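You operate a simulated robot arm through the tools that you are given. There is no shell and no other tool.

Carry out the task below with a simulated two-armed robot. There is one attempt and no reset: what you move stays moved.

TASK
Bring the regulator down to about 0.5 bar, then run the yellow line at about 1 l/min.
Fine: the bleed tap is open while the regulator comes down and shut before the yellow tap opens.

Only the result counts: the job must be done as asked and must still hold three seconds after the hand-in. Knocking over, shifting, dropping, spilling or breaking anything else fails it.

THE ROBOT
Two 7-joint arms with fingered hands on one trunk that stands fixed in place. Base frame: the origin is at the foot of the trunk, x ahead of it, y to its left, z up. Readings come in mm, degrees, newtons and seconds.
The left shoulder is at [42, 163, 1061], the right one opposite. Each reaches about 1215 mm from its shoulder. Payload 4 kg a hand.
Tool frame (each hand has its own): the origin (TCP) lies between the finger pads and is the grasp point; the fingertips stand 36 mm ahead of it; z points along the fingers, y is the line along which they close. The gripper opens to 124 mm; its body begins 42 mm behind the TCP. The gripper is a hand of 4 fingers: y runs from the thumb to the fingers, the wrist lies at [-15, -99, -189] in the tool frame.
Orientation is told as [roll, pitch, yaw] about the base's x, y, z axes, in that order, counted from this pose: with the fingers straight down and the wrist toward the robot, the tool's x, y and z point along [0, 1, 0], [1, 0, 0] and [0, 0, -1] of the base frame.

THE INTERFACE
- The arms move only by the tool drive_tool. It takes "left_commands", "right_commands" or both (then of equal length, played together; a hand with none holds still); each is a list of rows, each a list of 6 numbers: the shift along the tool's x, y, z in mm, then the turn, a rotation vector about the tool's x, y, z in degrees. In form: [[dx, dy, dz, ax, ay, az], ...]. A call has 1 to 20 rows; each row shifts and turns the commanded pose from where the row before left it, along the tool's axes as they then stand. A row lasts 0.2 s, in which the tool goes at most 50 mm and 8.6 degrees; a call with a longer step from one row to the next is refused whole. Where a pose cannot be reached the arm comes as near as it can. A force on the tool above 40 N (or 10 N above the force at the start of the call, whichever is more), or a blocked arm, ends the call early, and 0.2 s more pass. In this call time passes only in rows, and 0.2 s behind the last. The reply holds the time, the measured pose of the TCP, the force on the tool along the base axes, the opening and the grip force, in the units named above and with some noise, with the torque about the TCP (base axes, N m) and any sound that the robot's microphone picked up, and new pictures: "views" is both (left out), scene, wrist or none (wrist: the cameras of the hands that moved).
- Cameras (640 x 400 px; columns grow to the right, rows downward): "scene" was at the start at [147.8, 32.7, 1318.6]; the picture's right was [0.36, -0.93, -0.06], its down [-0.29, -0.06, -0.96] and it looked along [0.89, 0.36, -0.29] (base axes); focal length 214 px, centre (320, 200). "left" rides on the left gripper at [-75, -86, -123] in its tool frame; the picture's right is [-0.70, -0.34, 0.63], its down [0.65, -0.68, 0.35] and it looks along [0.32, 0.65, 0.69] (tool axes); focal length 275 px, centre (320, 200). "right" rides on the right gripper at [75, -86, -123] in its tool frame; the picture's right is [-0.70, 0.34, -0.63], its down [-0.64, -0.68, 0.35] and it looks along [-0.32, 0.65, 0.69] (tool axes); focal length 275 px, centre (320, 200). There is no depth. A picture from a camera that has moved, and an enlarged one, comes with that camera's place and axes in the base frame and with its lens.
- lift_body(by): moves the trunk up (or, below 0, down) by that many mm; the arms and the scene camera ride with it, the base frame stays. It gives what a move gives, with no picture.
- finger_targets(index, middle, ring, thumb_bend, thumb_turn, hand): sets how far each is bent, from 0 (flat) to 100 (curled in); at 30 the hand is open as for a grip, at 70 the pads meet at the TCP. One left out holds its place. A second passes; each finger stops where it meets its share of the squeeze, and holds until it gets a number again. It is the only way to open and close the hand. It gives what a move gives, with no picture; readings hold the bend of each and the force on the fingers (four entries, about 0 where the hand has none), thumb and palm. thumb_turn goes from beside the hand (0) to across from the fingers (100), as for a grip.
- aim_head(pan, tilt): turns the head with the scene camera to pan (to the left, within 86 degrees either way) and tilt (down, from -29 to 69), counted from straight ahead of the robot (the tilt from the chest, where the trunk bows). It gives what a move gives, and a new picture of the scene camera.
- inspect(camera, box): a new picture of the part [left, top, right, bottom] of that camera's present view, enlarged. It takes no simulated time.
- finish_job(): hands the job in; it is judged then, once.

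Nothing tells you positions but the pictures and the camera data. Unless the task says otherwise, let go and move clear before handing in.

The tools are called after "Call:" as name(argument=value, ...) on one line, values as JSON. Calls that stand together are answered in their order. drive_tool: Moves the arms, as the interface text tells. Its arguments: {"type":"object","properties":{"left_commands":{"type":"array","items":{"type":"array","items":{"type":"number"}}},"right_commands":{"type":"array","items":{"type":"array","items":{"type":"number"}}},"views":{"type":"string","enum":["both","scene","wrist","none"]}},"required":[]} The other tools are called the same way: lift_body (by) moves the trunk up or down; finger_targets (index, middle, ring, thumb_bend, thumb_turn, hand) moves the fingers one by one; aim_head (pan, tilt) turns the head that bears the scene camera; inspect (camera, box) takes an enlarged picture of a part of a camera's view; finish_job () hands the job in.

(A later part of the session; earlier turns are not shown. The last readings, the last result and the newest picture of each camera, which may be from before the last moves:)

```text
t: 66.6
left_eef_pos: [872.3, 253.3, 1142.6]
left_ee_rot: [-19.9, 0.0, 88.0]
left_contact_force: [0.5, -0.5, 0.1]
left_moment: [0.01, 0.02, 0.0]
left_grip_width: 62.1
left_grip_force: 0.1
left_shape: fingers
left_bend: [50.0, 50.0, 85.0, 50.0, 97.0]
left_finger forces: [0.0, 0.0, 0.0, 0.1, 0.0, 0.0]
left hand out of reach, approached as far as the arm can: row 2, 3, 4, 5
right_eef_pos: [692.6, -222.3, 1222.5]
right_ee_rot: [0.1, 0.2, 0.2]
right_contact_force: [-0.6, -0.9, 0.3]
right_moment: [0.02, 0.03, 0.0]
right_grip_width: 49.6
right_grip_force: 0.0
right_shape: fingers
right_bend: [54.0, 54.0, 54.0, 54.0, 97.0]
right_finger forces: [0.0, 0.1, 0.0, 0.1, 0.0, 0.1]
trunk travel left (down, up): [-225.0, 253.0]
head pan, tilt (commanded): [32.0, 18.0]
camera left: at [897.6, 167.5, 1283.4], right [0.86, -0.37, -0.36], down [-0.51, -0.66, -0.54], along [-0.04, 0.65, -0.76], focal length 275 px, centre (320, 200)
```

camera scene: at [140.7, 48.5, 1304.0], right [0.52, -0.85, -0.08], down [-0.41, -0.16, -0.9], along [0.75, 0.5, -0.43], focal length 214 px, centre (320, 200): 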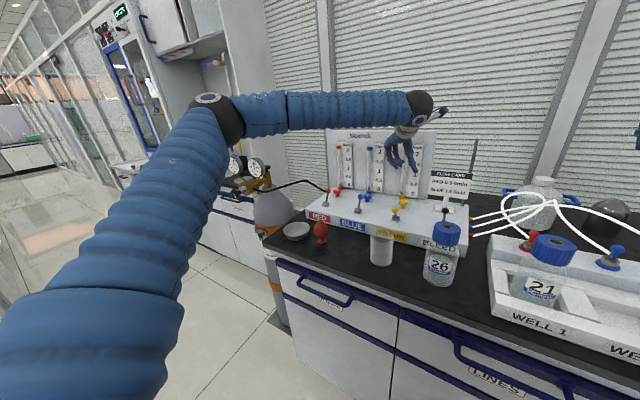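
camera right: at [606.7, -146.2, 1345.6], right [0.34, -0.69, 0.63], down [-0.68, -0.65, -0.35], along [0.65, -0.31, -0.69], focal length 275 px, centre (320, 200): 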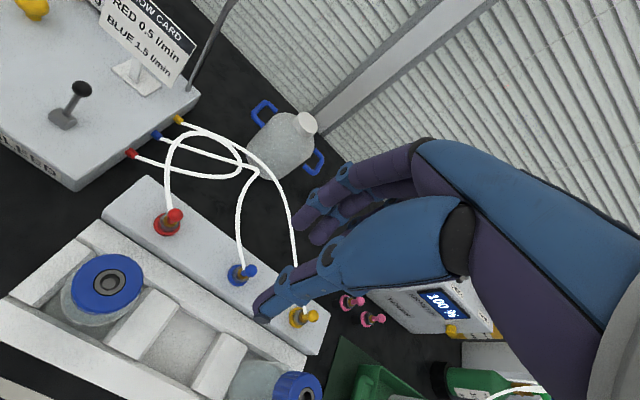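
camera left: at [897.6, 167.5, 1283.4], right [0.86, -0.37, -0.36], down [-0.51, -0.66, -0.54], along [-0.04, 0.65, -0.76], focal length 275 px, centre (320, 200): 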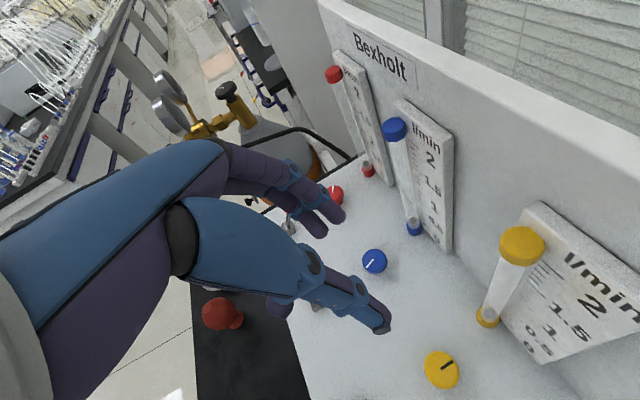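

The left arm's yaw limit here is about 60°. I'll come back to about 44°, recentre over the knob, and work in short turns with re-grips, since the arm reaches better lower down.

Call:
drive_tool(left_commands=[[0, 0, 0, 2.74, 0, 7.52], [0, 0, 0, 2.74, 0, 7.52], [0, 0, 0, 2.74, 0, 7.52], [0, 0, 0, 2.74, 0, 7.52], [0, 0, 0, 2.74, 0, 7.52], [0, 0, 0, 1.37, 0, 3.76]], views="none")

```text
t: 68.0
left_eef_pos: [872.9, 252.1, 1141.5]
left_ee_rot: [-19.8, 0.1, 43.8]
left_contact_force: [-1.3, -0.2, -0.7]
left_moment: [0.0, 0.02, -0.01]
left_grip_width: 62.2
left_grip_force: 0.0
left_shape: fingers
left_bend: [50.0, 50.0, 85.0, 50.0, 97.0]
left_finger forces: [0.0, 0.1, 0.0, 0.0, 0.0, 0.0]
right_eef_pos: [691.5, -221.7, 1223.5]
right_ee_rot: [0.0, 0.1, 0.1]
right_contact_force: [-0.1, 0.7, 0.2]
right_moment: [0.0, 0.01, 0.02]
right_grip_width: 49.8
right_grip_force: 0.0
right_shape: fingers
right_bend: [54.0, 54.0, 54.0, 54.0, 97.0]
right_finger forces: [0.1, 0.0, 0.0, 0.0, 0.0, 0.0]
trunk travel left (down, up): [-225.0, 253.0]
head pan, tilt (commanded): [32.0, 18.0]
```

Call:
drive_tool(left_commands=[[-27.5, -9.3, 10, 0, 0, 0], [-27.5, -9.3, 10, 0, 0, 0], [9.6, 0, 26.3, 0, 0, 0], [9.6, 0, 26.3, 0, 0, 0], [9.6, 0, 26.3, 0, 0, 0], [9.6, 0, 26.3, 0, 0, 0], [7, 0, 19, 0, 0, 0]], views="both")

Call:
inspect(camera="scene", box=[340, 90, 480, 230])

```text
t: 69.6
left_eef_pos: [898.6, 197.1, 1007.3]
left_ee_rot: [-19.9, 0.1, 43.9]
left_contact_force: [-0.1, 1.1, -0.6]
left_moment: [0.04, 0.0, 0.0]
left_grip_width: 62.1
left_grip_force: 0.1
left_shape: fingers
left_bend: [50.0, 50.0, 85.0, 50.0, 97.0]
left_finger forces: [0.0, 0.0, 0.0, 0.0, 0.0, 0.0]
right_eef_pos: [692.3, -220.9, 1222.4]
right_ee_rot: [0.0, 0.1, 0.2]
right_contact_force: [-0.5, -0.2, 0.6]
right_moment: [0.0, 0.01, 0.0]
right_grip_width: 49.9
right_grip_force: 0.2
right_shape: fingers
right_bend: [54.0, 54.0, 54.0, 54.0, 97.0]
right_finger forces: [0.1, 0.0, 0.1, 0.1, 0.0, 0.1]
trunk travel left (down, up): [-225.0, 253.0]
head pan, tilt (commanded): [32.0, 18.0]
camera scene: at [138.9, 48.3, 1304.5], right [0.52, -0.85, -0.08], down [-0.41, -0.16, -0.9], along [0.75, 0.5, -0.43], focal length 214 px, centre (320, 200)
camera left: at [856.6, 118.3, 1149.3], right [0.36, -0.86, -0.36], down [-0.83, -0.12, -0.54], along [0.42, 0.49, -0.76], focal length 275 px, centre (320, 200)
```

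scene: 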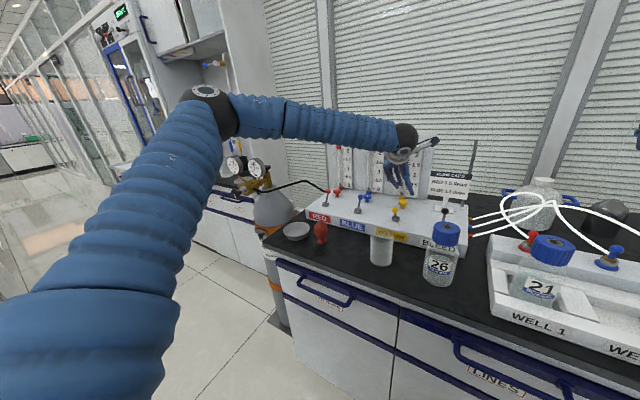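
left: 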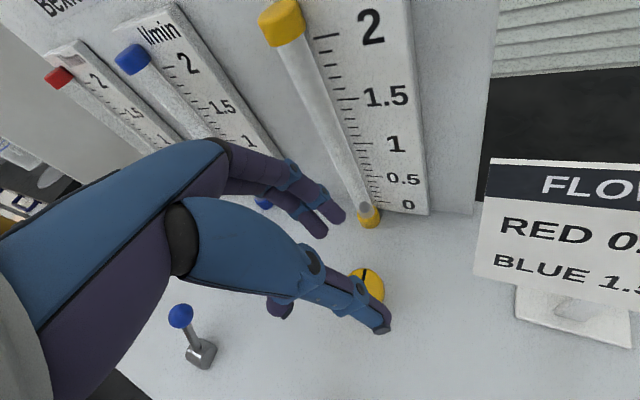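

```text
2.86 times, centred on (410, 160) of scene
camera zoom: at [138.9, 48.3, 1304.5], right [0.52, -0.85, -0.08], down [-0.41, -0.16, -0.9], along [0.75, 0.5, -0.43], focal length 613 px, centre (63, 314)
```

zoom: 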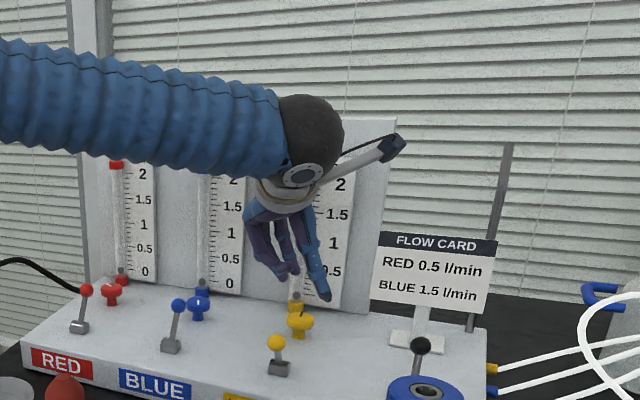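

The camera sees the knob between thumb and fingertips, and the yellow scale too. I'll descend straight down most of the way and look again.

Call:
drive_tool(left_commands=[[5.9, 0, 16.3, 0, 0, 0], [5.9, 0, 16.3, 0, 0, 0], [5.5, 0, 15, 0, 0, 0]], views="wrist")

Call:
inspect(camera="left", box=[240, 120, 460, 360])

Call:
inspect(camera="scene", box=[360, 130, 460, 230])

```text
t: 70.4
left_eef_pos: [899.0, 198.5, 958.5]
left_ee_rot: [-20.0, 0.0, 43.9]
left_contact_force: [-0.1, 0.2, -1.2]
left_moment: [0.02, -0.03, -0.02]
left_grip_width: 61.8
left_grip_force: 0.0
left_shape: fingers
left_bend: [50.0, 50.0, 85.0, 50.0, 97.0]
left_finger forces: [0.1, 0.1, 0.0, 0.0, 0.0, 0.0]
right_eef_pos: [692.4, -221.5, 1223.2]
right_ee_rot: [0.0, 0.1, 0.3]
right_contact_force: [0.3, -1.1, -0.5]
right_moment: [-0.03, 0.01, 0.0]
right_grip_width: 49.8
right_grip_force: 0.1
right_shape: fingers
right_bend: [54.0, 54.0, 54.0, 54.0, 97.0]
right_finger forces: [0.0, 0.1, 0.0, 0.0, 0.0, 0.1]
trunk travel left (down, up): [-225.0, 253.0]
head pan, tilt (commanded): [32.0, 18.0]
camera left: at [857.5, 118.8, 1100.1], right [0.36, -0.86, -0.36], down [-0.83, -0.12, -0.54], along [0.42, 0.49, -0.76], focal length 275 px, centre (320, 200)
```

left: 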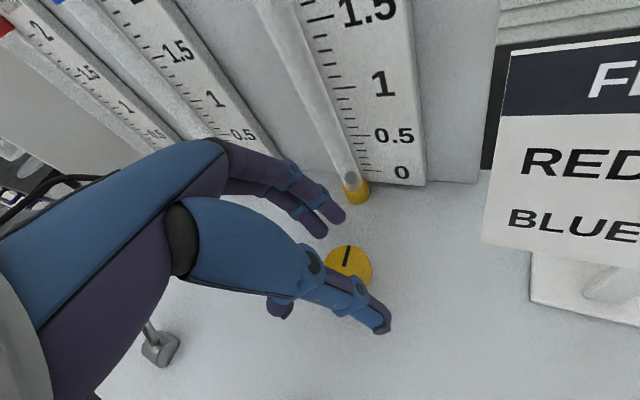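

```text
1.67 times, centred on (350, 240) of left
camera zoom: at [857.5, 118.8, 1100.1], right [0.36, -0.86, -0.36], down [-0.83, -0.12, -0.54], along [0.42, 0.49, -0.76], focal length 459 px, centre (270, 133)
```

zoom: 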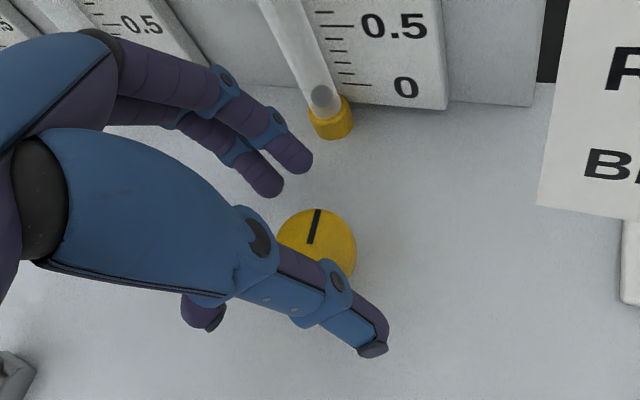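

```text
4.00 times, centred on (410, 180) of scene
camera zoom: at [138.9, 48.2, 1304.5], right [0.52, -0.85, -0.08], down [-0.41, -0.16, -0.9], along [0.75, 0.5, -0.43], focal length 858 px, centre (-40, 280)
```

zoom: 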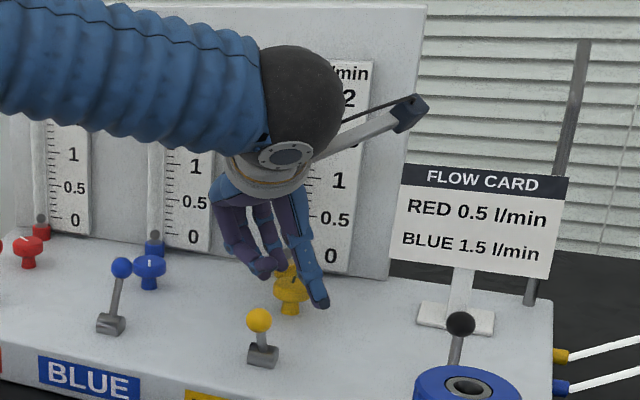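

The knob centre is at [909, 191, 920]. I'll shift about 3 mm and lower the last 18 mm so the fingertips flank the knob rim, watching for plate contact.

Call:
drive_tool(left_commands=[[1, 1.1, 7, 0, 0, 0], [1.6, 1.1, 6, 0, 0, 0], [1.6, 0, 4.6, 0, 0, 0]], views="wrist")

Call:
inspect(camera="left", box=[240, 120, 460, 360])

Call:
inspect(camera="scene", box=[375, 160, 435, 220])

```text
t: 71.2
left_eef_pos: [901.9, 198.2, 943.2]
left_ee_rot: [-20.0, 0.0, 43.9]
left_contact_force: [1.0, 0.8, 7.5]
left_moment: [0.21, -0.27, 0.03]
left_grip_width: 61.9
left_grip_force: 3.8
left_shape: fingers
left_bend: [50.0, 49.0, 85.0, 50.0, 97.0]
left_finger forces: [0.0, 7.7, 0.0, 0.0, 0.0, 0.0]
right_eef_pos: [690.9, -220.8, 1223.7]
right_ee_rot: [0.1, 0.0, 0.2]
right_contact_force: [-0.1, -1.0, -0.1]
right_moment: [0.01, -0.01, 0.0]
right_grip_width: 50.1
right_grip_force: 0.0
right_shape: fingers
right_bend: [54.0, 54.0, 54.0, 54.0, 97.0]
right_finger forces: [0.1, 0.0, 0.0, 0.1, 0.0, 0.1]
trunk travel left (down, up): [-225.0, 253.0]
head pan, tilt (commanded): [32.0, 18.0]
camera left: at [859.5, 119.0, 1084.1], right [0.36, -0.86, -0.36], down [-0.83, -0.12, -0.55], along [0.43, 0.49, -0.76], focal length 275 px, centre (320, 200)
```

left: 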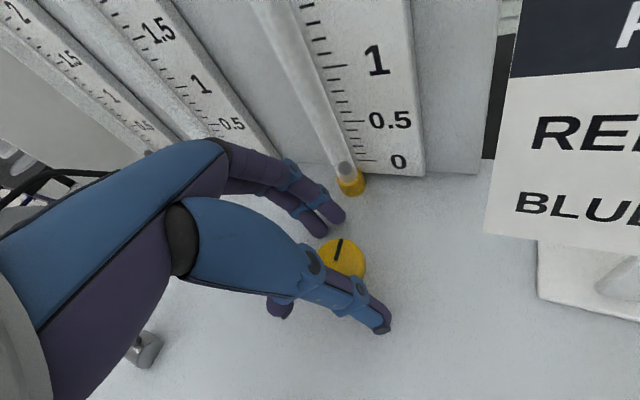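

```text
1.67 times, centred on (350, 240) of left
camera zoom: at [859.5, 119.0, 1084.1], right [0.36, -0.86, -0.36], down [-0.83, -0.12, -0.55], along [0.43, 0.49, -0.76], focal length 459 px, centre (270, 133)
```

zoom: 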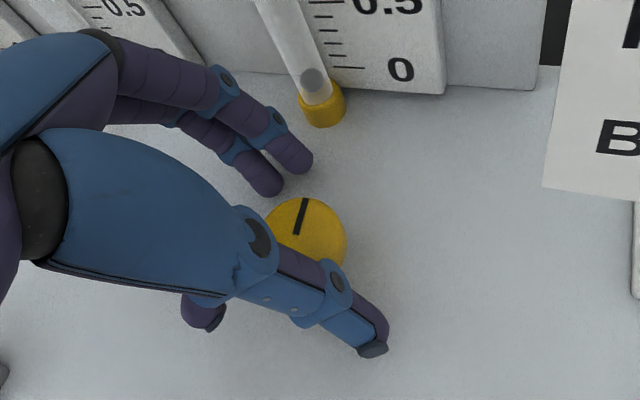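

```text
6.67 times, centred on (405, 190) of scene
camera zoom: at [137.7, 48.0, 1305.0], right [0.52, -0.85, -0.08], down [-0.4, -0.16, -0.9], along [0.75, 0.5, -0.43], focal length 1430 px, centre (-247, 267)
```

zoom: 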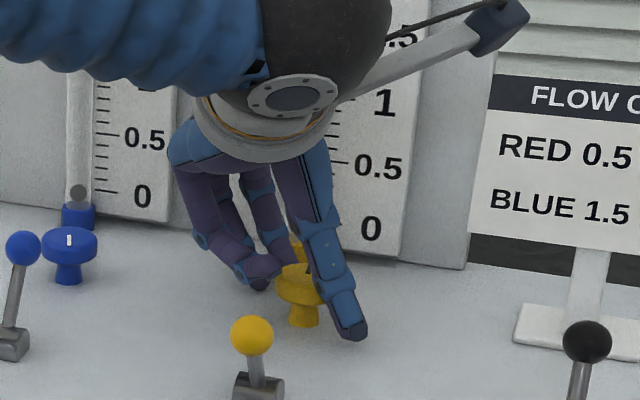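

The middle fingertip just touched the plate at 7.7 N. I'll raise about 4 mm so the tips float above it, then close on the knob.

Call:
drive_tool(left_commands=[[-1.4, 0, -3.8, 0, 0, 0]], views="none")

Call:
finger_targets(hand="left", index=66, middle=66, thumb_bend=66)

Call:
inspect(camera="left", box=[240, 120, 460, 360])

Call:
inspect(camera="scene", box=[375, 160, 435, 220])

```text
t: 71.6
left_eef_pos: [901.1, 198.6, 943.2]
left_ee_rot: [-19.9, 0.2, 43.9]
left_contact_force: [-0.4, -0.9, 2.2]
left_moment: [0.02, -0.02, 0.01]
left_grip_width: 61.9
left_grip_force: 0.4
left_shape: fingers
left_bend: [50.0, 50.0, 85.0, 50.0, 97.0]
left_finger forces: [0.1, 0.5, 0.0, 0.0, 0.0, 0.1]
right_eef_pos: [691.8, -221.6, 1222.1]
right_ee_rot: [0.0, 0.1, 0.1]
right_contact_force: [0.7, -0.6, 0.3]
right_moment: [0.01, -0.01, 0.0]
right_grip_width: 49.8
right_grip_force: 0.1
right_shape: fingers
right_bend: [54.0, 54.0, 54.0, 54.0, 97.0]
right_finger forces: [0.0, 0.0, 0.0, 0.0, 0.1, 0.1]
trunk travel left (down, up): [-225.0, 253.0]
head pan, tilt (commanded): [32.0, 18.0]
```

```text
t: 72.6
left_eef_pos: [900.6, 196.9, 944.3]
left_ee_rot: [-19.9, 0.1, 43.8]
left_contact_force: [-9.5, -11.0, -3.4]
left_moment: [-0.13, 0.17, -0.15]
left_grip_width: 30.0
left_grip_force: 8.2
left_shape: fingers
left_bend: [64.0, 66.0, 85.0, 61.0, 96.0]
left_finger forces: [1.9, 1.2, 0.1, 0.0, 13.2, 0.1]
right_eef_pos: [691.3, -221.7, 1223.2]
right_ee_rot: [0.0, 0.0, 0.2]
right_contact_force: [-0.5, 0.5, -0.3]
right_moment: [0.0, 0.02, 0.03]
right_grip_width: 49.7
right_grip_force: 0.0
right_shape: fingers
right_bend: [54.0, 54.0, 54.0, 54.0, 97.0]
right_finger forces: [0.1, 0.1, 0.1, 0.1, 0.0, 0.0]
trunk travel left (down, up): [-225.0, 253.0]
head pan, tilt (commanded): [32.0, 18.0]
```

```text
1.67 times, centred on (350, 240) of left
camera zoom: at [859.4, 117.3, 1086.4], right [0.36, -0.86, -0.36], down [-0.83, -0.12, -0.54], along [0.43, 0.49, -0.76], focal length 459 px, centre (270, 133)
```

zoom: 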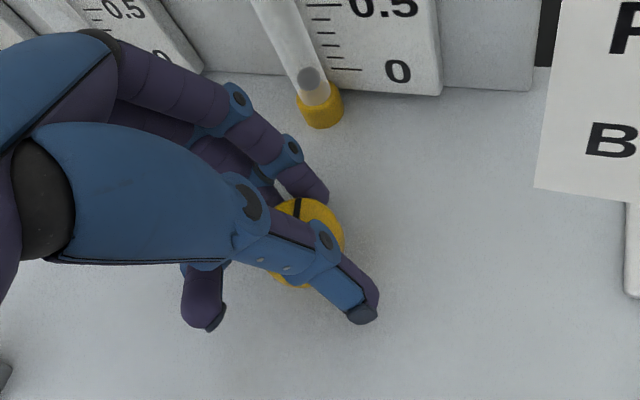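

```text
6.67 times, centred on (405, 190) of scene
camera zoom: at [138.1, 47.2, 1304.7], right [0.52, -0.85, -0.08], down [-0.4, -0.16, -0.9], along [0.75, 0.5, -0.43], focal length 1430 px, centre (-247, 267)
```

zoom: 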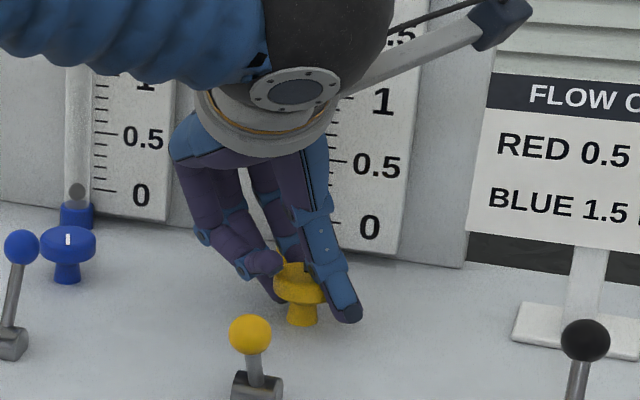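

The thumb carries most of the load, so I'll close the index and middle fingers further to balance the pinch.

Call:
finger_targets(hand="left", index=78, middle=78)

Call:
inspect(camera="left", box=[240, 120, 460, 360])

```text
t: 73.6
left_eef_pos: [903.0, 198.3, 943.5]
left_ee_rot: [-19.9, 0.1, 43.9]
left_contact_force: [3.9, -4.9, -7.1]
left_moment: [-0.01, -0.1, 0.02]
left_grip_width: 29.0
left_grip_force: 16.1
left_shape: fingers
left_bend: [66.0, 69.0, 85.0, 60.0, 95.0]
left_finger forces: [8.7, 8.6, 0.0, 0.1, 15.0, 0.2]
right_eef_pos: [692.9, -222.2, 1221.5]
right_ee_rot: [0.1, 0.1, 0.1]
right_contact_force: [-0.3, 0.0, 0.4]
right_moment: [-0.01, 0.01, 0.01]
right_grip_width: 49.3
right_grip_force: 0.0
right_shape: fingers
right_bend: [54.0, 54.0, 54.0, 54.0, 97.0]
right_finger forces: [0.0, 0.0, 0.0, 0.1, 0.0, 0.0]
trunk travel left (down, up): [-225.0, 253.0]
head pan, tilt (commanded): [32.0, 18.0]
```

```text
1.67 times, centred on (350, 240) of left
camera zoom: at [860.7, 118.8, 1085.8], right [0.36, -0.86, -0.36], down [-0.83, -0.12, -0.54], along [0.42, 0.49, -0.76], focal length 459 px, centre (270, 133)
```

zoom: 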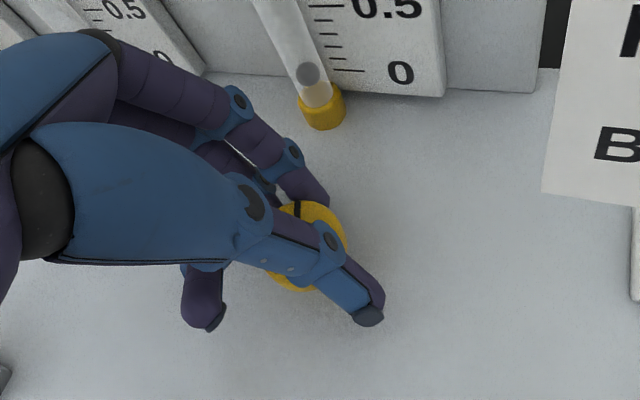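

The grip is balanced now: about 9 and 9 N against 15 N. I'll turn counter-clockwise 16° about the knob's vertical axis and watch the float.

Call:
drive_tool(left_commands=[[0, -0.9, 0, -1.71, 0, -4.7], [0, -0.9, 0, -1.71, 0, -4.7], [0, -1.1, 0, -2.05, 0, -5.64]], views="wrist")

Call:
inspect(camera="left", box=[240, 60, 460, 300])

```text
t: 74.4
left_eef_pos: [900.9, 196.4, 944.6]
left_ee_rot: [-19.9, 0.1, 60.0]
left_contact_force: [0.8, 0.8, -5.0]
left_moment: [0.04, 0.0, 0.01]
left_grip_width: 28.8
left_grip_force: 16.5
left_shape: fingers
left_bend: [66.0, 69.0, 85.0, 60.0, 96.0]
left_finger forces: [8.5, 9.9, 0.1, 0.0, 15.2, 0.0]
right_eef_pos: [692.9, -221.4, 1221.9]
right_ee_rot: [-0.1, 0.0, 0.4]
right_contact_force: [-0.2, -0.2, 0.1]
right_moment: [-0.03, 0.02, 0.0]
right_grip_width: 50.1
right_grip_force: 0.0
right_shape: fingers
right_bend: [54.0, 54.0, 54.0, 54.0, 97.0]
right_finger forces: [0.0, 0.0, 0.1, 0.0, 0.0, 0.0]
trunk travel left (down, up): [-225.0, 253.0]
head pan, tilt (commanded): [32.0, 18.0]
camera left: at [882.6, 108.7, 1085.9], right [0.59, -0.73, -0.36], down [-0.76, -0.35, -0.54], along [0.27, 0.59, -0.76], focal length 275 px, centre (320, 200)
```

left: 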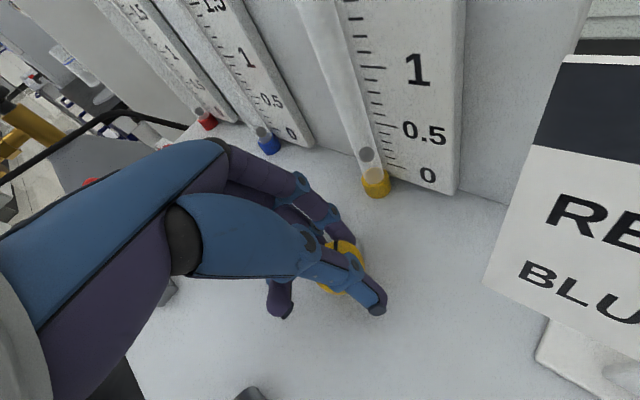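

```text
1.67 times, centred on (350, 180) of left
camera zoom: at [882.6, 108.7, 1085.9], right [0.59, -0.73, -0.36], down [-0.76, -0.35, -0.54], along [0.27, 0.59, -0.76], focal length 459 px, centre (270, 233)
```

zoom: 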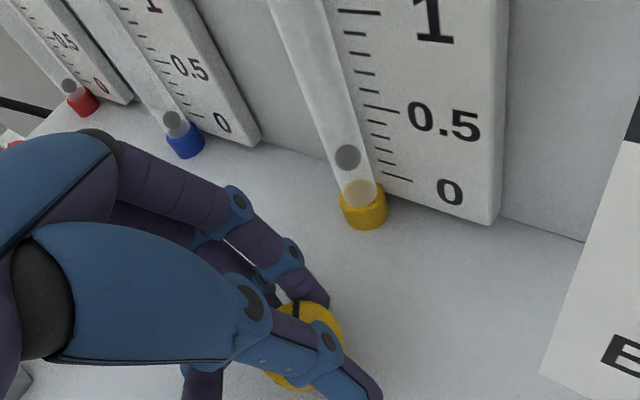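

Counter-clockwise opens the needle: the float has lifted to about 0.15 l/min and the arm still reaches. I'll turn another 16°.

Call:
drive_tool(left_commands=[[0, -1, 0, -1.81, 0, -5], [0, -1, 0, -1.81, 0, -5], [0, -1, 0, -1.81, 0, -5]], views="wrist")

```text
t: 75.2
left_eef_pos: [883.7, 208.4, 950.2]
left_ee_rot: [-20.1, 0.0, 75.7]
left_contact_force: [-4.2, -13.2, 1.5]
left_moment: [-0.37, 0.05, -0.23]
left_grip_width: 25.7
left_grip_force: 9.1
left_shape: fingers
left_bend: [70.0, 72.0, 85.0, 59.0, 96.0]
left_finger forces: [2.7, 0.1, 0.0, 0.1, 14.8, 0.1]
left hand out of reach, approached as far as the arm can: row 2, 3
right_eef_pos: [688.4, -221.1, 1225.6]
right_ee_rot: [0.1, -0.2, 0.3]
right_contact_force: [-0.2, 0.4, 1.1]
right_moment: [-0.02, -0.04, -0.03]
right_grip_width: 49.8
right_grip_force: 0.1
right_shape: fingers
right_bend: [54.0, 54.0, 54.0, 54.0, 97.0]
right_finger forces: [0.1, 0.0, 0.0, 0.0, 0.0, 0.0]
trunk travel left (down, up): [-225.0, 253.0]
head pan, tilt (commanded): [32.0, 18.0]
camera left: at [889.6, 119.1, 1091.7], right [0.76, -0.54, -0.36], down [-0.64, -0.54, -0.55], along [0.1, 0.64, -0.76], focal length 275 px, centre (320, 200)
```

left: 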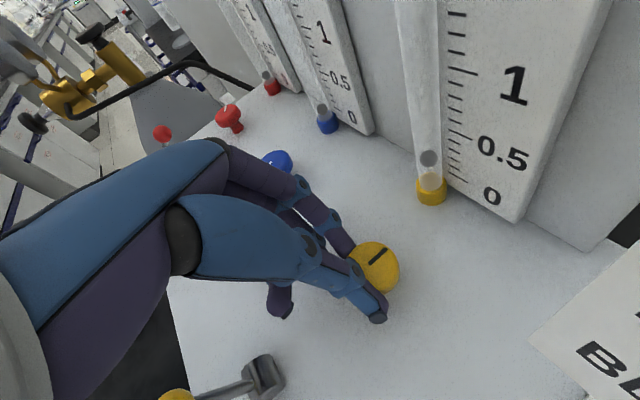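

The left arm hit its limit near yaw 65° and slipped a little off-centre. I'll open the pinch, swing the hand back around the knob to about 38°, recentre, and re-grip.

Call:
finger_targets(hand="left", index=50, middle=50, thumb_bend=44)

Call:
drive_tool(left_commands=[[-8.2, -3.9, 4.5, 2.74, 0, 7.52], [-8.6, -2.5, 4.7, 2.74, 0, 7.52], [0, 1.3, 0, 2.46, 0, 6.77], [0, 1.3, 0, 2.46, 0, 6.77], [0, 1.3, 0, 2.46, 0, 6.77]], views="wrist")

Call:
inspect(camera="left", box=[240, 60, 460, 340])

```text
t: 76.2
left_eef_pos: [886.1, 209.3, 945.6]
left_ee_rot: [-20.0, 0.1, 75.8]
left_contact_force: [0.8, 0.1, -0.7]
left_moment: [0.01, 0.01, -0.01]
left_grip_width: 71.1
left_grip_force: 0.1
left_shape: fingers
left_bend: [50.0, 50.0, 85.0, 44.0, 97.0]
left_finger forces: [0.1, 0.1, 0.0, 0.0, 0.1, 0.1]
right_eef_pos: [691.6, -221.7, 1224.0]
right_ee_rot: [0.0, 0.1, 0.2]
right_contact_force: [0.4, 1.4, 0.3]
right_moment: [0.01, -0.02, 0.0]
right_grip_width: 49.6
right_grip_force: 0.0
right_shape: fingers
right_bend: [54.0, 54.0, 54.0, 54.0, 97.0]
right_finger forces: [0.1, 0.1, 0.0, 0.1, 0.1, 0.0]
trunk travel left (down, up): [-225.0, 253.0]
head pan, tilt (commanded): [32.0, 18.0]
```

```text
t: 77.4
left_eef_pos: [903.8, 199.4, 944.8]
left_ee_rot: [-19.9, 0.1, 38.0]
left_contact_force: [0.8, 0.2, 1.0]
left_moment: [0.01, -0.02, 0.02]
left_grip_width: 70.9
left_grip_force: 0.1
left_shape: fingers
left_bend: [50.0, 50.0, 85.0, 44.0, 97.0]
left_finger forces: [0.1, 0.0, 0.1, 0.0, 0.0, 0.1]
right_eef_pos: [692.1, -222.7, 1224.6]
right_ee_rot: [-0.1, 0.0, 0.3]
right_contact_force: [-0.1, 0.2, 0.0]
right_moment: [0.02, -0.04, 0.0]
right_grip_width: 49.7
right_grip_force: 0.0
right_shape: fingers
right_bend: [54.0, 54.0, 54.0, 54.0, 97.0]
right_finger forces: [0.1, 0.0, 0.0, 0.0, 0.0, 0.0]
trunk travel left (down, up): [-225.0, 253.0]
head pan, tilt (commanded): [32.0, 18.0]
camera left: at [853.6, 125.1, 1085.7], right [0.27, -0.89, -0.36], down [-0.84, -0.04, -0.54], along [0.47, 0.45, -0.76], focal length 275 px, centre (320, 200)
```

left: 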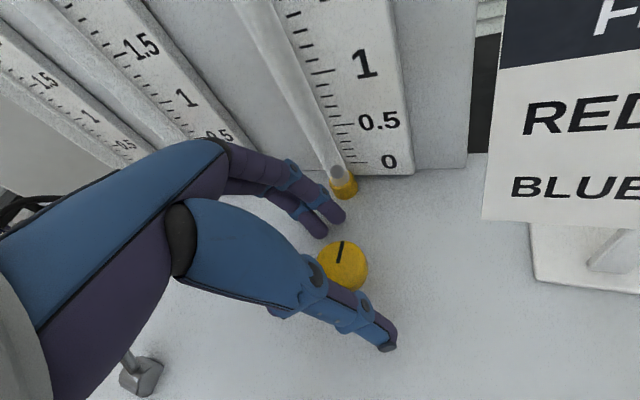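

```text
1.43 times, centred on (350, 200) of left
camera zoom: at [853.6, 125.1, 1085.7], right [0.27, -0.89, -0.36], down [-0.84, -0.04, -0.54], along [0.47, 0.45, -0.76], focal length 393 px, centre (277, 200)
```

zoom: 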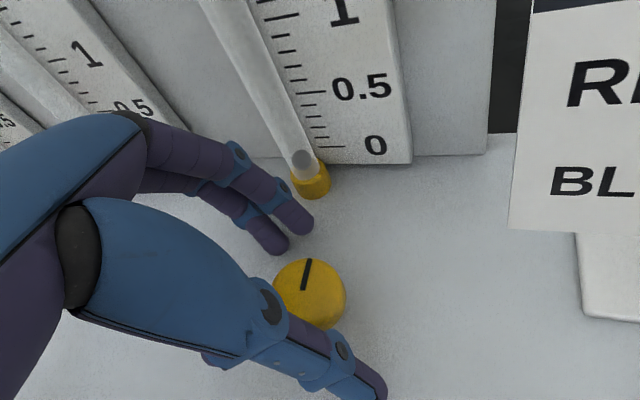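

The slip had turned the knob back to its start, so the float is at zero again. From 38° I can safely turn to about 64° per grip. I'll close again with all three digits and turn 26°, staying within reach this time.

Call:
finger_targets(hand="left", index=78, middle=78, thumb_bend=66)

Call:
drive_tool(left_commands=[[0, -0.9, 0, -1.71, 0, -4.7], [0, -1.1, 0, -2.05, 0, -5.64], [0, -1.1, 0, -2.05, 0, -5.64], [0, -1.1, 0, -2.05, 0, -5.64], [0, -0.6, 0, -1.03, 0, -2.82]], views="wrist")

Call:
inspect(camera="left", box=[240, 60, 460, 340])

```text
t: 78.4
left_eef_pos: [904.0, 199.2, 944.0]
left_ee_rot: [-19.8, 0.1, 38.2]
left_contact_force: [-5.1, -4.6, -4.2]
left_moment: [-0.08, 0.1, -0.05]
left_grip_width: 30.9
left_grip_force: 16.8
left_shape: fingers
left_bend: [66.0, 69.0, 85.0, 59.0, 96.0]
left_finger forces: [7.2, 7.6, 0.0, 0.0, 18.7, 0.0]
right_eef_pos: [691.0, -220.9, 1222.5]
right_ee_rot: [0.0, 0.1, 0.2]
right_contact_force: [0.4, -0.2, 0.4]
right_moment: [0.0, -0.03, 0.0]
right_grip_width: 49.9
right_grip_force: 0.1
right_shape: fingers
right_bend: [54.0, 54.0, 54.0, 54.0, 97.0]
right_finger forces: [0.0, 0.1, 0.1, 0.0, 0.1, 0.0]
trunk travel left (down, up): [-225.0, 253.0]
head pan, tilt (commanded): [32.0, 18.0]
```

```text
t: 79.6
left_eef_pos: [901.0, 197.2, 944.3]
left_ee_rot: [-19.9, 0.2, 64.4]
left_contact_force: [-10.8, -0.7, -5.7]
left_moment: [-0.01, 0.24, -0.06]
left_grip_width: 30.5
left_grip_force: 18.7
left_shape: fingers
left_bend: [66.0, 69.0, 85.0, 59.0, 97.0]
left_finger forces: [7.0, 12.2, 0.1, 0.0, 18.4, 0.0]
right_eef_pos: [691.3, -220.7, 1223.2]
right_ee_rot: [-0.1, 0.0, 0.3]
right_contact_force: [0.1, 0.0, 0.3]
right_moment: [-0.01, 0.0, 0.01]
right_grip_width: 49.7
right_grip_force: 0.1
right_shape: fingers
right_bend: [54.0, 54.0, 54.0, 54.0, 97.0]
right_finger forces: [0.0, 0.0, 0.0, 0.1, 0.1, 0.1]
trunk travel left (down, up): [-225.0, 253.0]
head pan, tilt (commanded): [32.0, 18.0]
camera left: at [889.2, 108.1, 1085.5], right [0.64, -0.68, -0.36], down [-0.74, -0.4, -0.54], along [0.23, 0.61, -0.76], focal length 275 px, centre (320, 200)
```

left: 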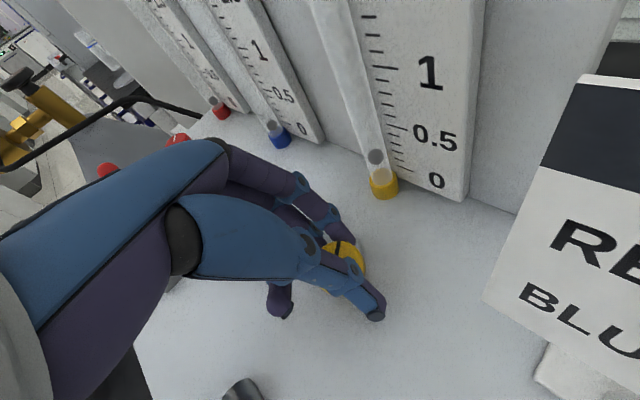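

```text
1.43 times, centred on (350, 200) of left
camera zoom: at [889.2, 108.1, 1085.5], right [0.64, -0.68, -0.36], down [-0.74, -0.4, -0.54], along [0.23, 0.61, -0.76], focal length 393 px, centre (277, 200)
```

zoom: 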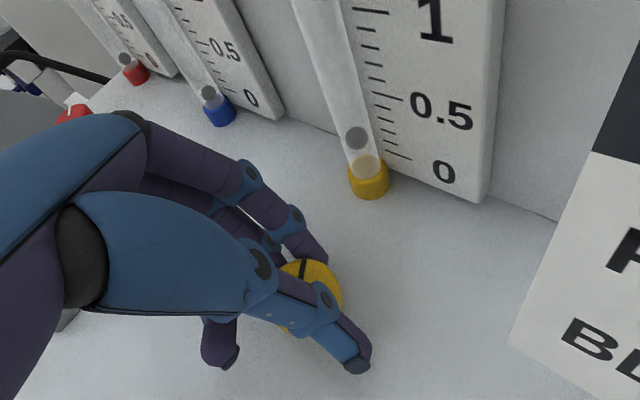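

The float is at about 0.2 l/min. I'll open, check the setting holds, swing back, and re-grip for another stroke.

Call:
finger_targets(hand="left", index=50, middle=50, thumb_bend=46)

Call:
drive_tool(left_commands=[[0, 1.2, 0, 2.22, 0, 6.1], [0, 1.2, 0, 2.22, 0, 6.1], [0, 1.2, 0, 2.22, 0, 6.1], [0, 1.3, 0, 2.4, 0, 6.58]], views="wrist")

Call:
inspect(camera="left", box=[240, 60, 460, 340])

```text
t: 80.6
left_eef_pos: [899.9, 196.7, 943.9]
left_ee_rot: [-19.9, 0.1, 64.1]
left_contact_force: [-0.6, -0.1, -0.6]
left_moment: [0.02, 0.0, -0.03]
left_grip_width: 68.0
left_grip_force: 0.1
left_shape: fingers
left_bend: [50.0, 50.0, 85.0, 46.0, 97.0]
left_finger forces: [0.0, 0.0, 0.0, 0.1, 0.1, 0.1]
right_eef_pos: [690.5, -221.9, 1223.2]
right_ee_rot: [0.0, 0.1, 0.2]
right_contact_force: [-0.4, -0.2, 0.1]
right_moment: [-0.01, -0.01, -0.02]
right_grip_width: 49.8
right_grip_force: 0.0
right_shape: fingers
right_bend: [54.0, 54.0, 54.0, 54.0, 97.0]
right_finger forces: [0.0, 0.0, 0.1, 0.0, 0.0, 0.0]
trunk travel left (down, up): [-225.0, 253.0]
head pan, tilt (commanded): [32.0, 18.0]
```

```text
t: 81.6
left_eef_pos: [903.5, 200.8, 945.3]
left_ee_rot: [-20.0, 0.0, 37.7]
left_contact_force: [-0.4, -1.1, -0.2]
left_moment: [0.0, 0.02, 0.01]
left_grip_width: 68.0
left_grip_force: 0.1
left_shape: fingers
left_bend: [50.0, 50.0, 85.0, 46.0, 97.0]
left_finger forces: [0.0, 0.0, 0.0, 0.1, 0.0, 0.1]
right_eef_pos: [691.9, -222.0, 1222.7]
right_ee_rot: [0.0, 0.1, 0.2]
right_contact_force: [-0.5, -0.2, 0.0]
right_moment: [0.0, -0.03, 0.03]
right_grip_width: 50.0
right_grip_force: 0.1
right_shape: fingers
right_bend: [54.0, 54.0, 54.0, 54.0, 97.0]
right_finger forces: [0.0, 0.1, 0.1, 0.0, 0.0, 0.1]
trunk travel left (down, up): [-225.0, 253.0]
head pan, tilt (commanded): [32.0, 18.0]
camera left: at [853.1, 126.4, 1085.9], right [0.27, -0.9, -0.36], down [-0.84, -0.03, -0.54], along [0.48, 0.44, -0.76], focal length 275 px, centre (320, 200)
```

left: 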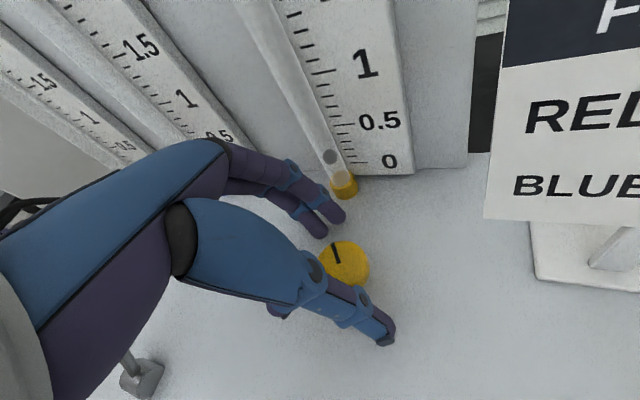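

```text
1.43 times, centred on (350, 200) of left
camera zoom: at [853.1, 126.4, 1085.9], right [0.27, -0.9, -0.36], down [-0.84, -0.03, -0.54], along [0.48, 0.44, -0.76], focal length 393 px, centre (277, 200)
```

zoom: 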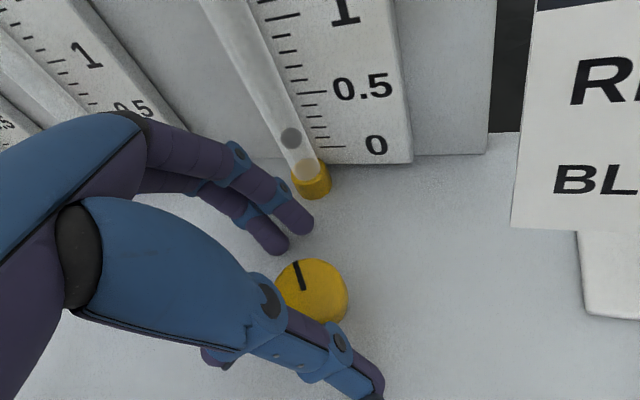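

The knob holds: its mark has moved about 27° and the float is at about 0.2 l/min. I'll take the second stroke.

Call:
finger_targets(hand="left", index=78, middle=78, thumb_bend=66)

Call:
drive_tool(left_commands=[[0, -0.9, 0, -1.71, 0, -4.7], [0, -1.1, 0, -2.05, 0, -5.64], [0, -1.1, 0, -2.05, 0, -5.64], [0, -1.1, 0, -2.05, 0, -5.64], [0, -0.6, 0, -1.03, 0, -2.82]], views="none")

Call:
inspect(camera="left", box=[240, 60, 460, 340])

```text
t: 82.6
left_eef_pos: [903.2, 200.8, 943.7]
left_ee_rot: [-19.9, 0.1, 37.7]
left_contact_force: [-5.9, -6.4, -4.3]
left_moment: [-0.09, 0.07, -0.1]
left_grip_width: 30.9
left_grip_force: 17.0
left_shape: fingers
left_bend: [66.0, 69.0, 85.0, 59.0, 96.0]
left_finger forces: [7.0, 7.6, 0.1, 0.0, 19.9, 0.0]
right_eef_pos: [692.8, -221.6, 1222.9]
right_ee_rot: [0.0, 0.1, 0.2]
right_contact_force: [0.3, 0.4, 0.8]
right_moment: [0.01, 0.01, 0.02]
right_grip_width: 49.7
right_grip_force: 0.0
right_shape: fingers
right_bend: [54.0, 54.0, 54.0, 54.0, 97.0]
right_finger forces: [0.0, 0.0, 0.0, 0.0, 0.0, 0.1]
trunk travel left (down, up): [-225.0, 253.0]
head pan, tilt (commanded): [32.0, 18.0]
```

```text
t: 83.8
left_eef_pos: [901.3, 197.5, 944.3]
left_ee_rot: [-19.9, 0.1, 63.9]
left_contact_force: [-8.2, -0.4, -5.3]
left_moment: [-0.01, 0.17, -0.12]
left_grip_width: 30.8
left_grip_force: 18.6
left_shape: fingers
left_bend: [66.0, 69.0, 85.0, 59.0, 97.0]
left_finger forces: [7.7, 11.3, 0.0, 0.0, 18.3, 0.0]
right_eef_pos: [692.4, -220.8, 1222.0]
right_ee_rot: [-0.1, 0.1, 0.3]
right_contact_force: [0.8, 0.4, 0.0]
right_moment: [-0.02, 0.03, -0.02]
right_grip_width: 49.8
right_grip_force: 0.1
right_shape: fingers
right_bend: [54.0, 54.0, 54.0, 54.0, 97.0]
right_finger forces: [0.0, 0.1, 0.0, 0.1, 0.1, 0.0]
trunk travel left (down, up): [-225.0, 253.0]
head pan, tilt (commanded): [32.0, 18.0]
```

```text
1.43 times, centred on (350, 200) of left
camera zoom: at [887.9, 108.9, 1085.7], right [0.63, -0.69, -0.36], down [-0.74, -0.4, -0.54], along [0.23, 0.61, -0.76], focal length 393 px, centre (277, 200)
```

zoom: 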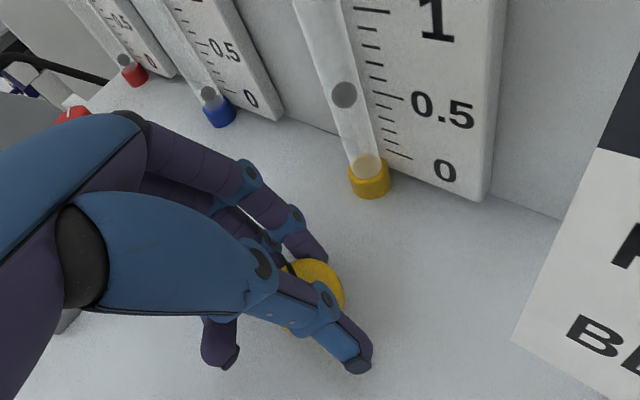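

The float is now near 0.5 l/min. I'll release, swing back and do the next stroke.

Call:
finger_targets(hand="left", index=50, middle=50, thumb_bend=46)

Call:
drive_tool(left_commands=[[0, 1.2, 0, 2.22, 0, 6.1], [0, 1.2, 0, 2.22, 0, 6.1], [0, 1.2, 0, 2.22, 0, 6.1], [0, 1.3, 0, 2.4, 0, 6.58]], views="none")

Call:
inspect(camera="left", box=[240, 60, 460, 340])

```text
t: 84.8
left_eef_pos: [900.2, 197.3, 944.6]
left_ee_rot: [-20.0, 0.1, 63.8]
left_contact_force: [-0.3, -0.3, 0.2]
left_moment: [0.0, -0.02, 0.01]
left_grip_width: 68.3
left_grip_force: 0.1
left_shape: fingers
left_bend: [50.0, 50.0, 85.0, 46.0, 97.0]
left_finger forces: [0.0, 0.2, 0.0, 0.0, 0.0, 0.0]
right_eef_pos: [691.8, -222.2, 1223.3]
right_ee_rot: [0.1, 0.1, 0.1]
right_contact_force: [0.6, -0.1, -0.4]
right_moment: [0.01, -0.01, 0.02]
right_grip_width: 49.8
right_grip_force: 0.0
right_shape: fingers
right_bend: [54.0, 54.0, 54.0, 54.0, 97.0]
right_finger forces: [0.0, 0.0, 0.1, 0.0, 0.1, 0.0]
trunk travel left (down, up): [-225.0, 253.0]
head pan, tilt (commanded): [32.0, 18.0]
```

```text
t: 85.8
left_eef_pos: [903.8, 199.9, 943.4]
left_ee_rot: [-20.0, 0.1, 37.2]
left_contact_force: [0.4, 0.4, 0.6]
left_moment: [-0.01, 0.0, 0.02]
left_grip_width: 68.0
left_grip_force: 0.0
left_shape: fingers
left_bend: [50.0, 50.0, 85.0, 46.0, 97.0]
left_finger forces: [0.0, 0.1, 0.1, 0.1, 0.0, 0.1]
right_eef_pos: [690.4, -222.0, 1222.9]
right_ee_rot: [0.0, 0.1, 0.2]
right_contact_force: [0.7, 1.6, 1.1]
right_moment: [0.01, 0.01, -0.01]
right_grip_width: 49.9
right_grip_force: 0.1
right_shape: fingers
right_bend: [54.0, 54.0, 54.0, 54.0, 97.0]
right_finger forces: [0.0, 0.0, 0.1, 0.0, 0.0, 0.1]
trunk travel left (down, up): [-225.0, 253.0]
head pan, tilt (commanded): [32.0, 18.0]
```

```text
1.43 times, centred on (350, 200) of left
camera zoom: at [852.5, 126.5, 1085.6], right [0.26, -0.9, -0.36], down [-0.84, -0.02, -0.54], along [0.48, 0.44, -0.76], focal length 393 px, centre (277, 200)
```

zoom: 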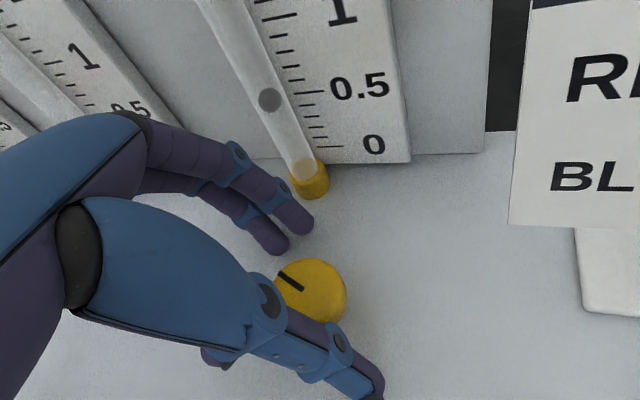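

Call:
finger_targets(hand="left", index=78, middle=78, thumb_bend=66)

Call:
drive_tool(left_commands=[[0, -0.9, 0, -1.71, 0, -4.7], [0, -1.1, 0, -2.05, 0, -5.64], [0, -1.1, 0, -2.05, 0, -5.64], [0, -1.1, 0, -2.05, 0, -5.64]], views="none")

Call:
inspect(camera="left", box=[240, 20, 460, 260])

```text
t: 86.8
left_eef_pos: [902.6, 199.4, 943.7]
left_ee_rot: [-19.9, 0.1, 37.3]
left_contact_force: [-5.4, -6.9, -4.8]
left_moment: [-0.08, 0.09, -0.06]
left_grip_width: 30.9
left_grip_force: 17.2
left_shape: fingers
left_bend: [66.0, 69.0, 85.0, 59.0, 96.0]
left_finger forces: [7.2, 7.5, 0.0, 0.0, 19.8, 0.1]
right_eef_pos: [691.6, -221.6, 1223.0]
right_ee_rot: [0.0, 0.2, 0.2]
right_contact_force: [0.6, 0.4, -0.2]
right_moment: [0.01, 0.0, 0.01]
right_grip_width: 49.7
right_grip_force: 0.1
right_shape: fingers
right_bend: [54.0, 54.0, 54.0, 54.0, 97.0]
right_finger forces: [0.0, 0.0, 0.0, 0.1, 0.0, 0.1]
trunk travel left (down, up): [-225.0, 253.0]
head pan, tilt (commanded): [32.0, 18.0]
```

```text
t: 87.8
left_eef_pos: [900.5, 198.5, 944.8]
left_ee_rot: [-20.0, 0.1, 60.4]
left_contact_force: [-6.2, -5.2, -8.4]
left_moment: [-0.05, 0.18, -0.08]
left_grip_width: 30.5
left_grip_force: 18.6
left_shape: fingers
left_bend: [66.0, 69.0, 85.0, 59.0, 96.0]
left_finger forces: [7.6, 10.8, 0.0, 0.0, 18.7, 0.0]
right_eef_pos: [691.8, -220.9, 1223.2]
right_ee_rot: [-0.1, 0.1, 0.3]
right_contact_force: [0.4, 0.0, -0.1]
right_moment: [0.05, 0.0, -0.02]
right_grip_width: 49.7
right_grip_force: 0.1
right_shape: fingers
right_bend: [54.0, 54.0, 54.0, 54.0, 97.0]
right_finger forces: [0.0, 0.1, 0.1, 0.0, 0.0, 0.1]
trunk travel left (down, up): [-225.0, 253.0]
head pan, tilt (commanded): [32.0, 18.0]
```

```text
1.67 times, centred on (350, 140) of left
camera zoom: at [883.0, 110.5, 1085.6], right [0.59, -0.72, -0.36], down [-0.76, -0.35, -0.54], along [0.27, 0.59, -0.76], focal length 459 px, centre (270, 300)
```

zoom: 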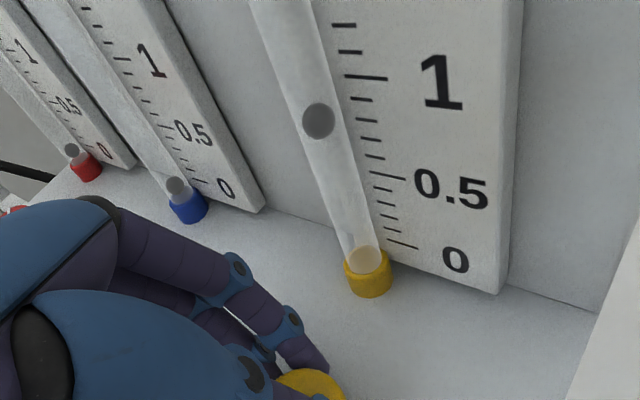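

The float is close to 1 l/min, but there's parallax between tube and scale. I'll calibrate it against the red and blue columns, whose floats rest at zero, from the scene camera.

Call:
inspect(camera="scene", box=[328, 140, 392, 200])

Call:
inspect(camera="scene", box=[325, 170, 357, 200])

Call:
inspect(camera="left", box=[310, 20, 430, 180])

```text
6.67 times, centred on (360, 170) of scene
camera zoom: at [138.7, 48.1, 1304.5], right [0.52, -0.85, -0.08], down [-0.41, -0.16, -0.9], along [0.75, 0.5, -0.43], focal length 1430 px, centre (53, 400)
```

zoom: 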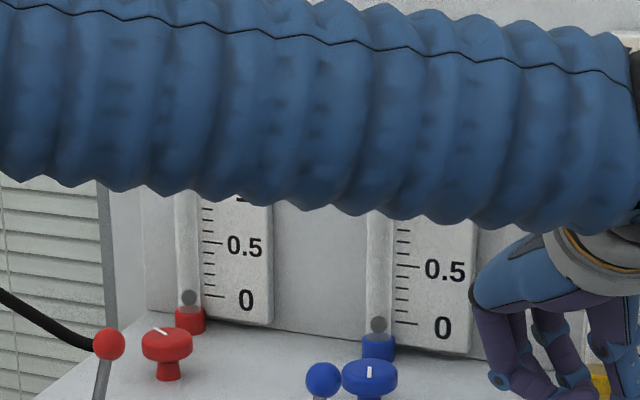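

```text
13.33 times, centred on (341, 185) of scene
camera zoom: at [138.7, 48.1, 1304.5], right [0.52, -0.85, -0.08], down [-0.41, -0.16, -0.9], along [0.75, 0.5, -0.43], focal length 2860 px, centre (40, 400)
```

zoom: 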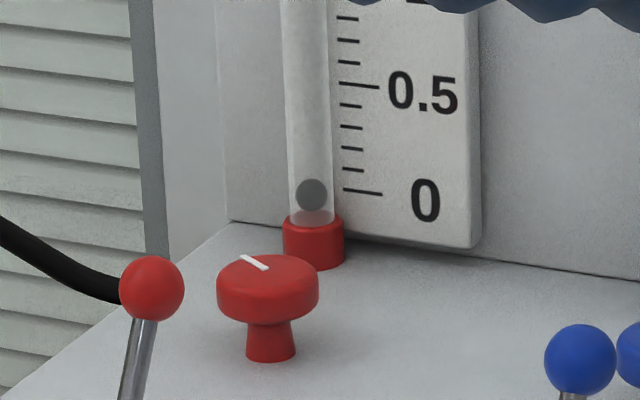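

```text
2.50 times, centred on (370, 100) of left
camera zoom: at [883.0, 110.5, 1085.6], right [0.59, -0.72, -0.36], down [-0.76, -0.35, -0.54], along [0.27, 0.59, -0.76], focal length 688 px, centre (195, 450)
```

zoom: 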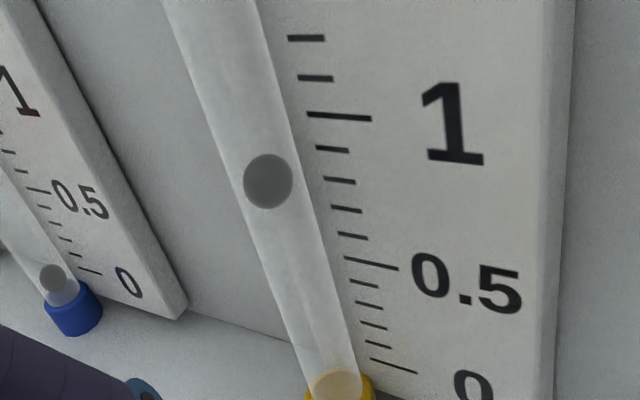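

The red column shows a float's centre sits at its true reading, so corrected for parallax, yellow is now at about 0.83 l/min. About 14° more should bring it to 1.0, so I'll re-grip once more.

Call:
finger_targets(hand="left", index=50, middle=50, thumb_bend=46)

Call:
drive_tool(left_commands=[[0, 1.2, 0, 2.22, 0, 6.1], [0, 1.2, 0, 2.22, 0, 6.1], [0, 1.2, 0, 2.22, 0, 6.1]], views="none")

Call:
inspect(camera="left", box=[240, 20, 460, 300])

```text
t: 88.8
left_eef_pos: [901.6, 199.0, 943.6]
left_ee_rot: [-19.9, 0.0, 60.3]
left_contact_force: [0.9, 1.0, 0.0]
left_moment: [0.01, 0.0, 0.0]
left_grip_width: 68.2
left_grip_force: 0.0
left_shape: fingers
left_bend: [50.0, 50.0, 85.0, 46.0, 97.0]
left_finger forces: [0.0, 0.0, 0.0, 0.0, 0.0, 0.1]
right_eef_pos: [691.7, -220.6, 1224.7]
right_ee_rot: [-0.1, 0.1, 0.3]
right_contact_force: [0.2, -0.2, 0.0]
right_moment: [0.01, 0.03, 0.04]
right_grip_width: 49.8
right_grip_force: 0.0
right_shape: fingers
right_bend: [54.0, 54.0, 54.0, 54.0, 97.0]
right_finger forces: [0.0, 0.0, 0.1, 0.0, 0.0, 0.0]
trunk travel left (down, up): [-225.0, 253.0]
head pan, tilt (commanded): [32.0, 18.0]
```

```text
t: 89.6
left_eef_pos: [902.8, 201.1, 944.5]
left_ee_rot: [-19.8, 0.2, 40.8]
left_contact_force: [0.1, 0.7, 0.8]
left_moment: [0.01, -0.01, 0.03]
left_grip_width: 68.1
left_grip_force: 0.0
left_shape: fingers
left_bend: [50.0, 50.0, 85.0, 46.0, 97.0]
left_finger forces: [0.0, 0.1, 0.0, 0.1, 0.0, 0.0]
right_eef_pos: [692.8, -222.0, 1223.4]
right_ee_rot: [0.0, 0.0, 0.3]
right_contact_force: [0.0, -0.3, 0.2]
right_moment: [0.01, 0.02, -0.02]
right_grip_width: 49.7
right_grip_force: 0.2
right_shape: fingers
right_bend: [54.0, 54.0, 54.0, 54.0, 97.0]
right_finger forces: [0.1, 0.0, 0.1, 0.0, 0.0, 0.0]
trunk travel left (down, up): [-225.0, 253.0]
head pan, tilt (commanded): [32.0, 18.0]
```

```text
1.43 times, centred on (350, 160) of left
camera zoom: at [856.4, 124.4, 1086.0], right [0.31, -0.88, -0.36], down [-0.84, -0.08, -0.54], along [0.45, 0.47, -0.76], focal length 393 px, centre (277, 257)
```

zoom: 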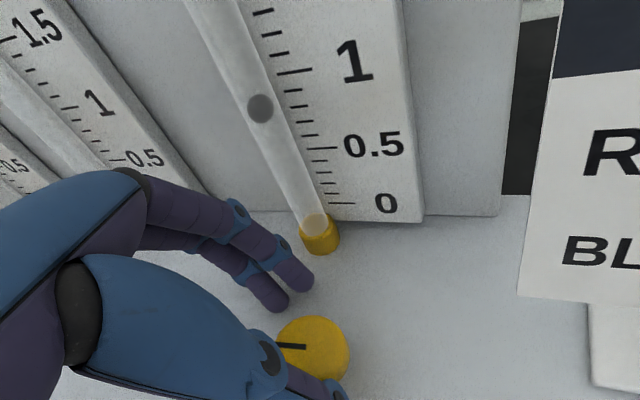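

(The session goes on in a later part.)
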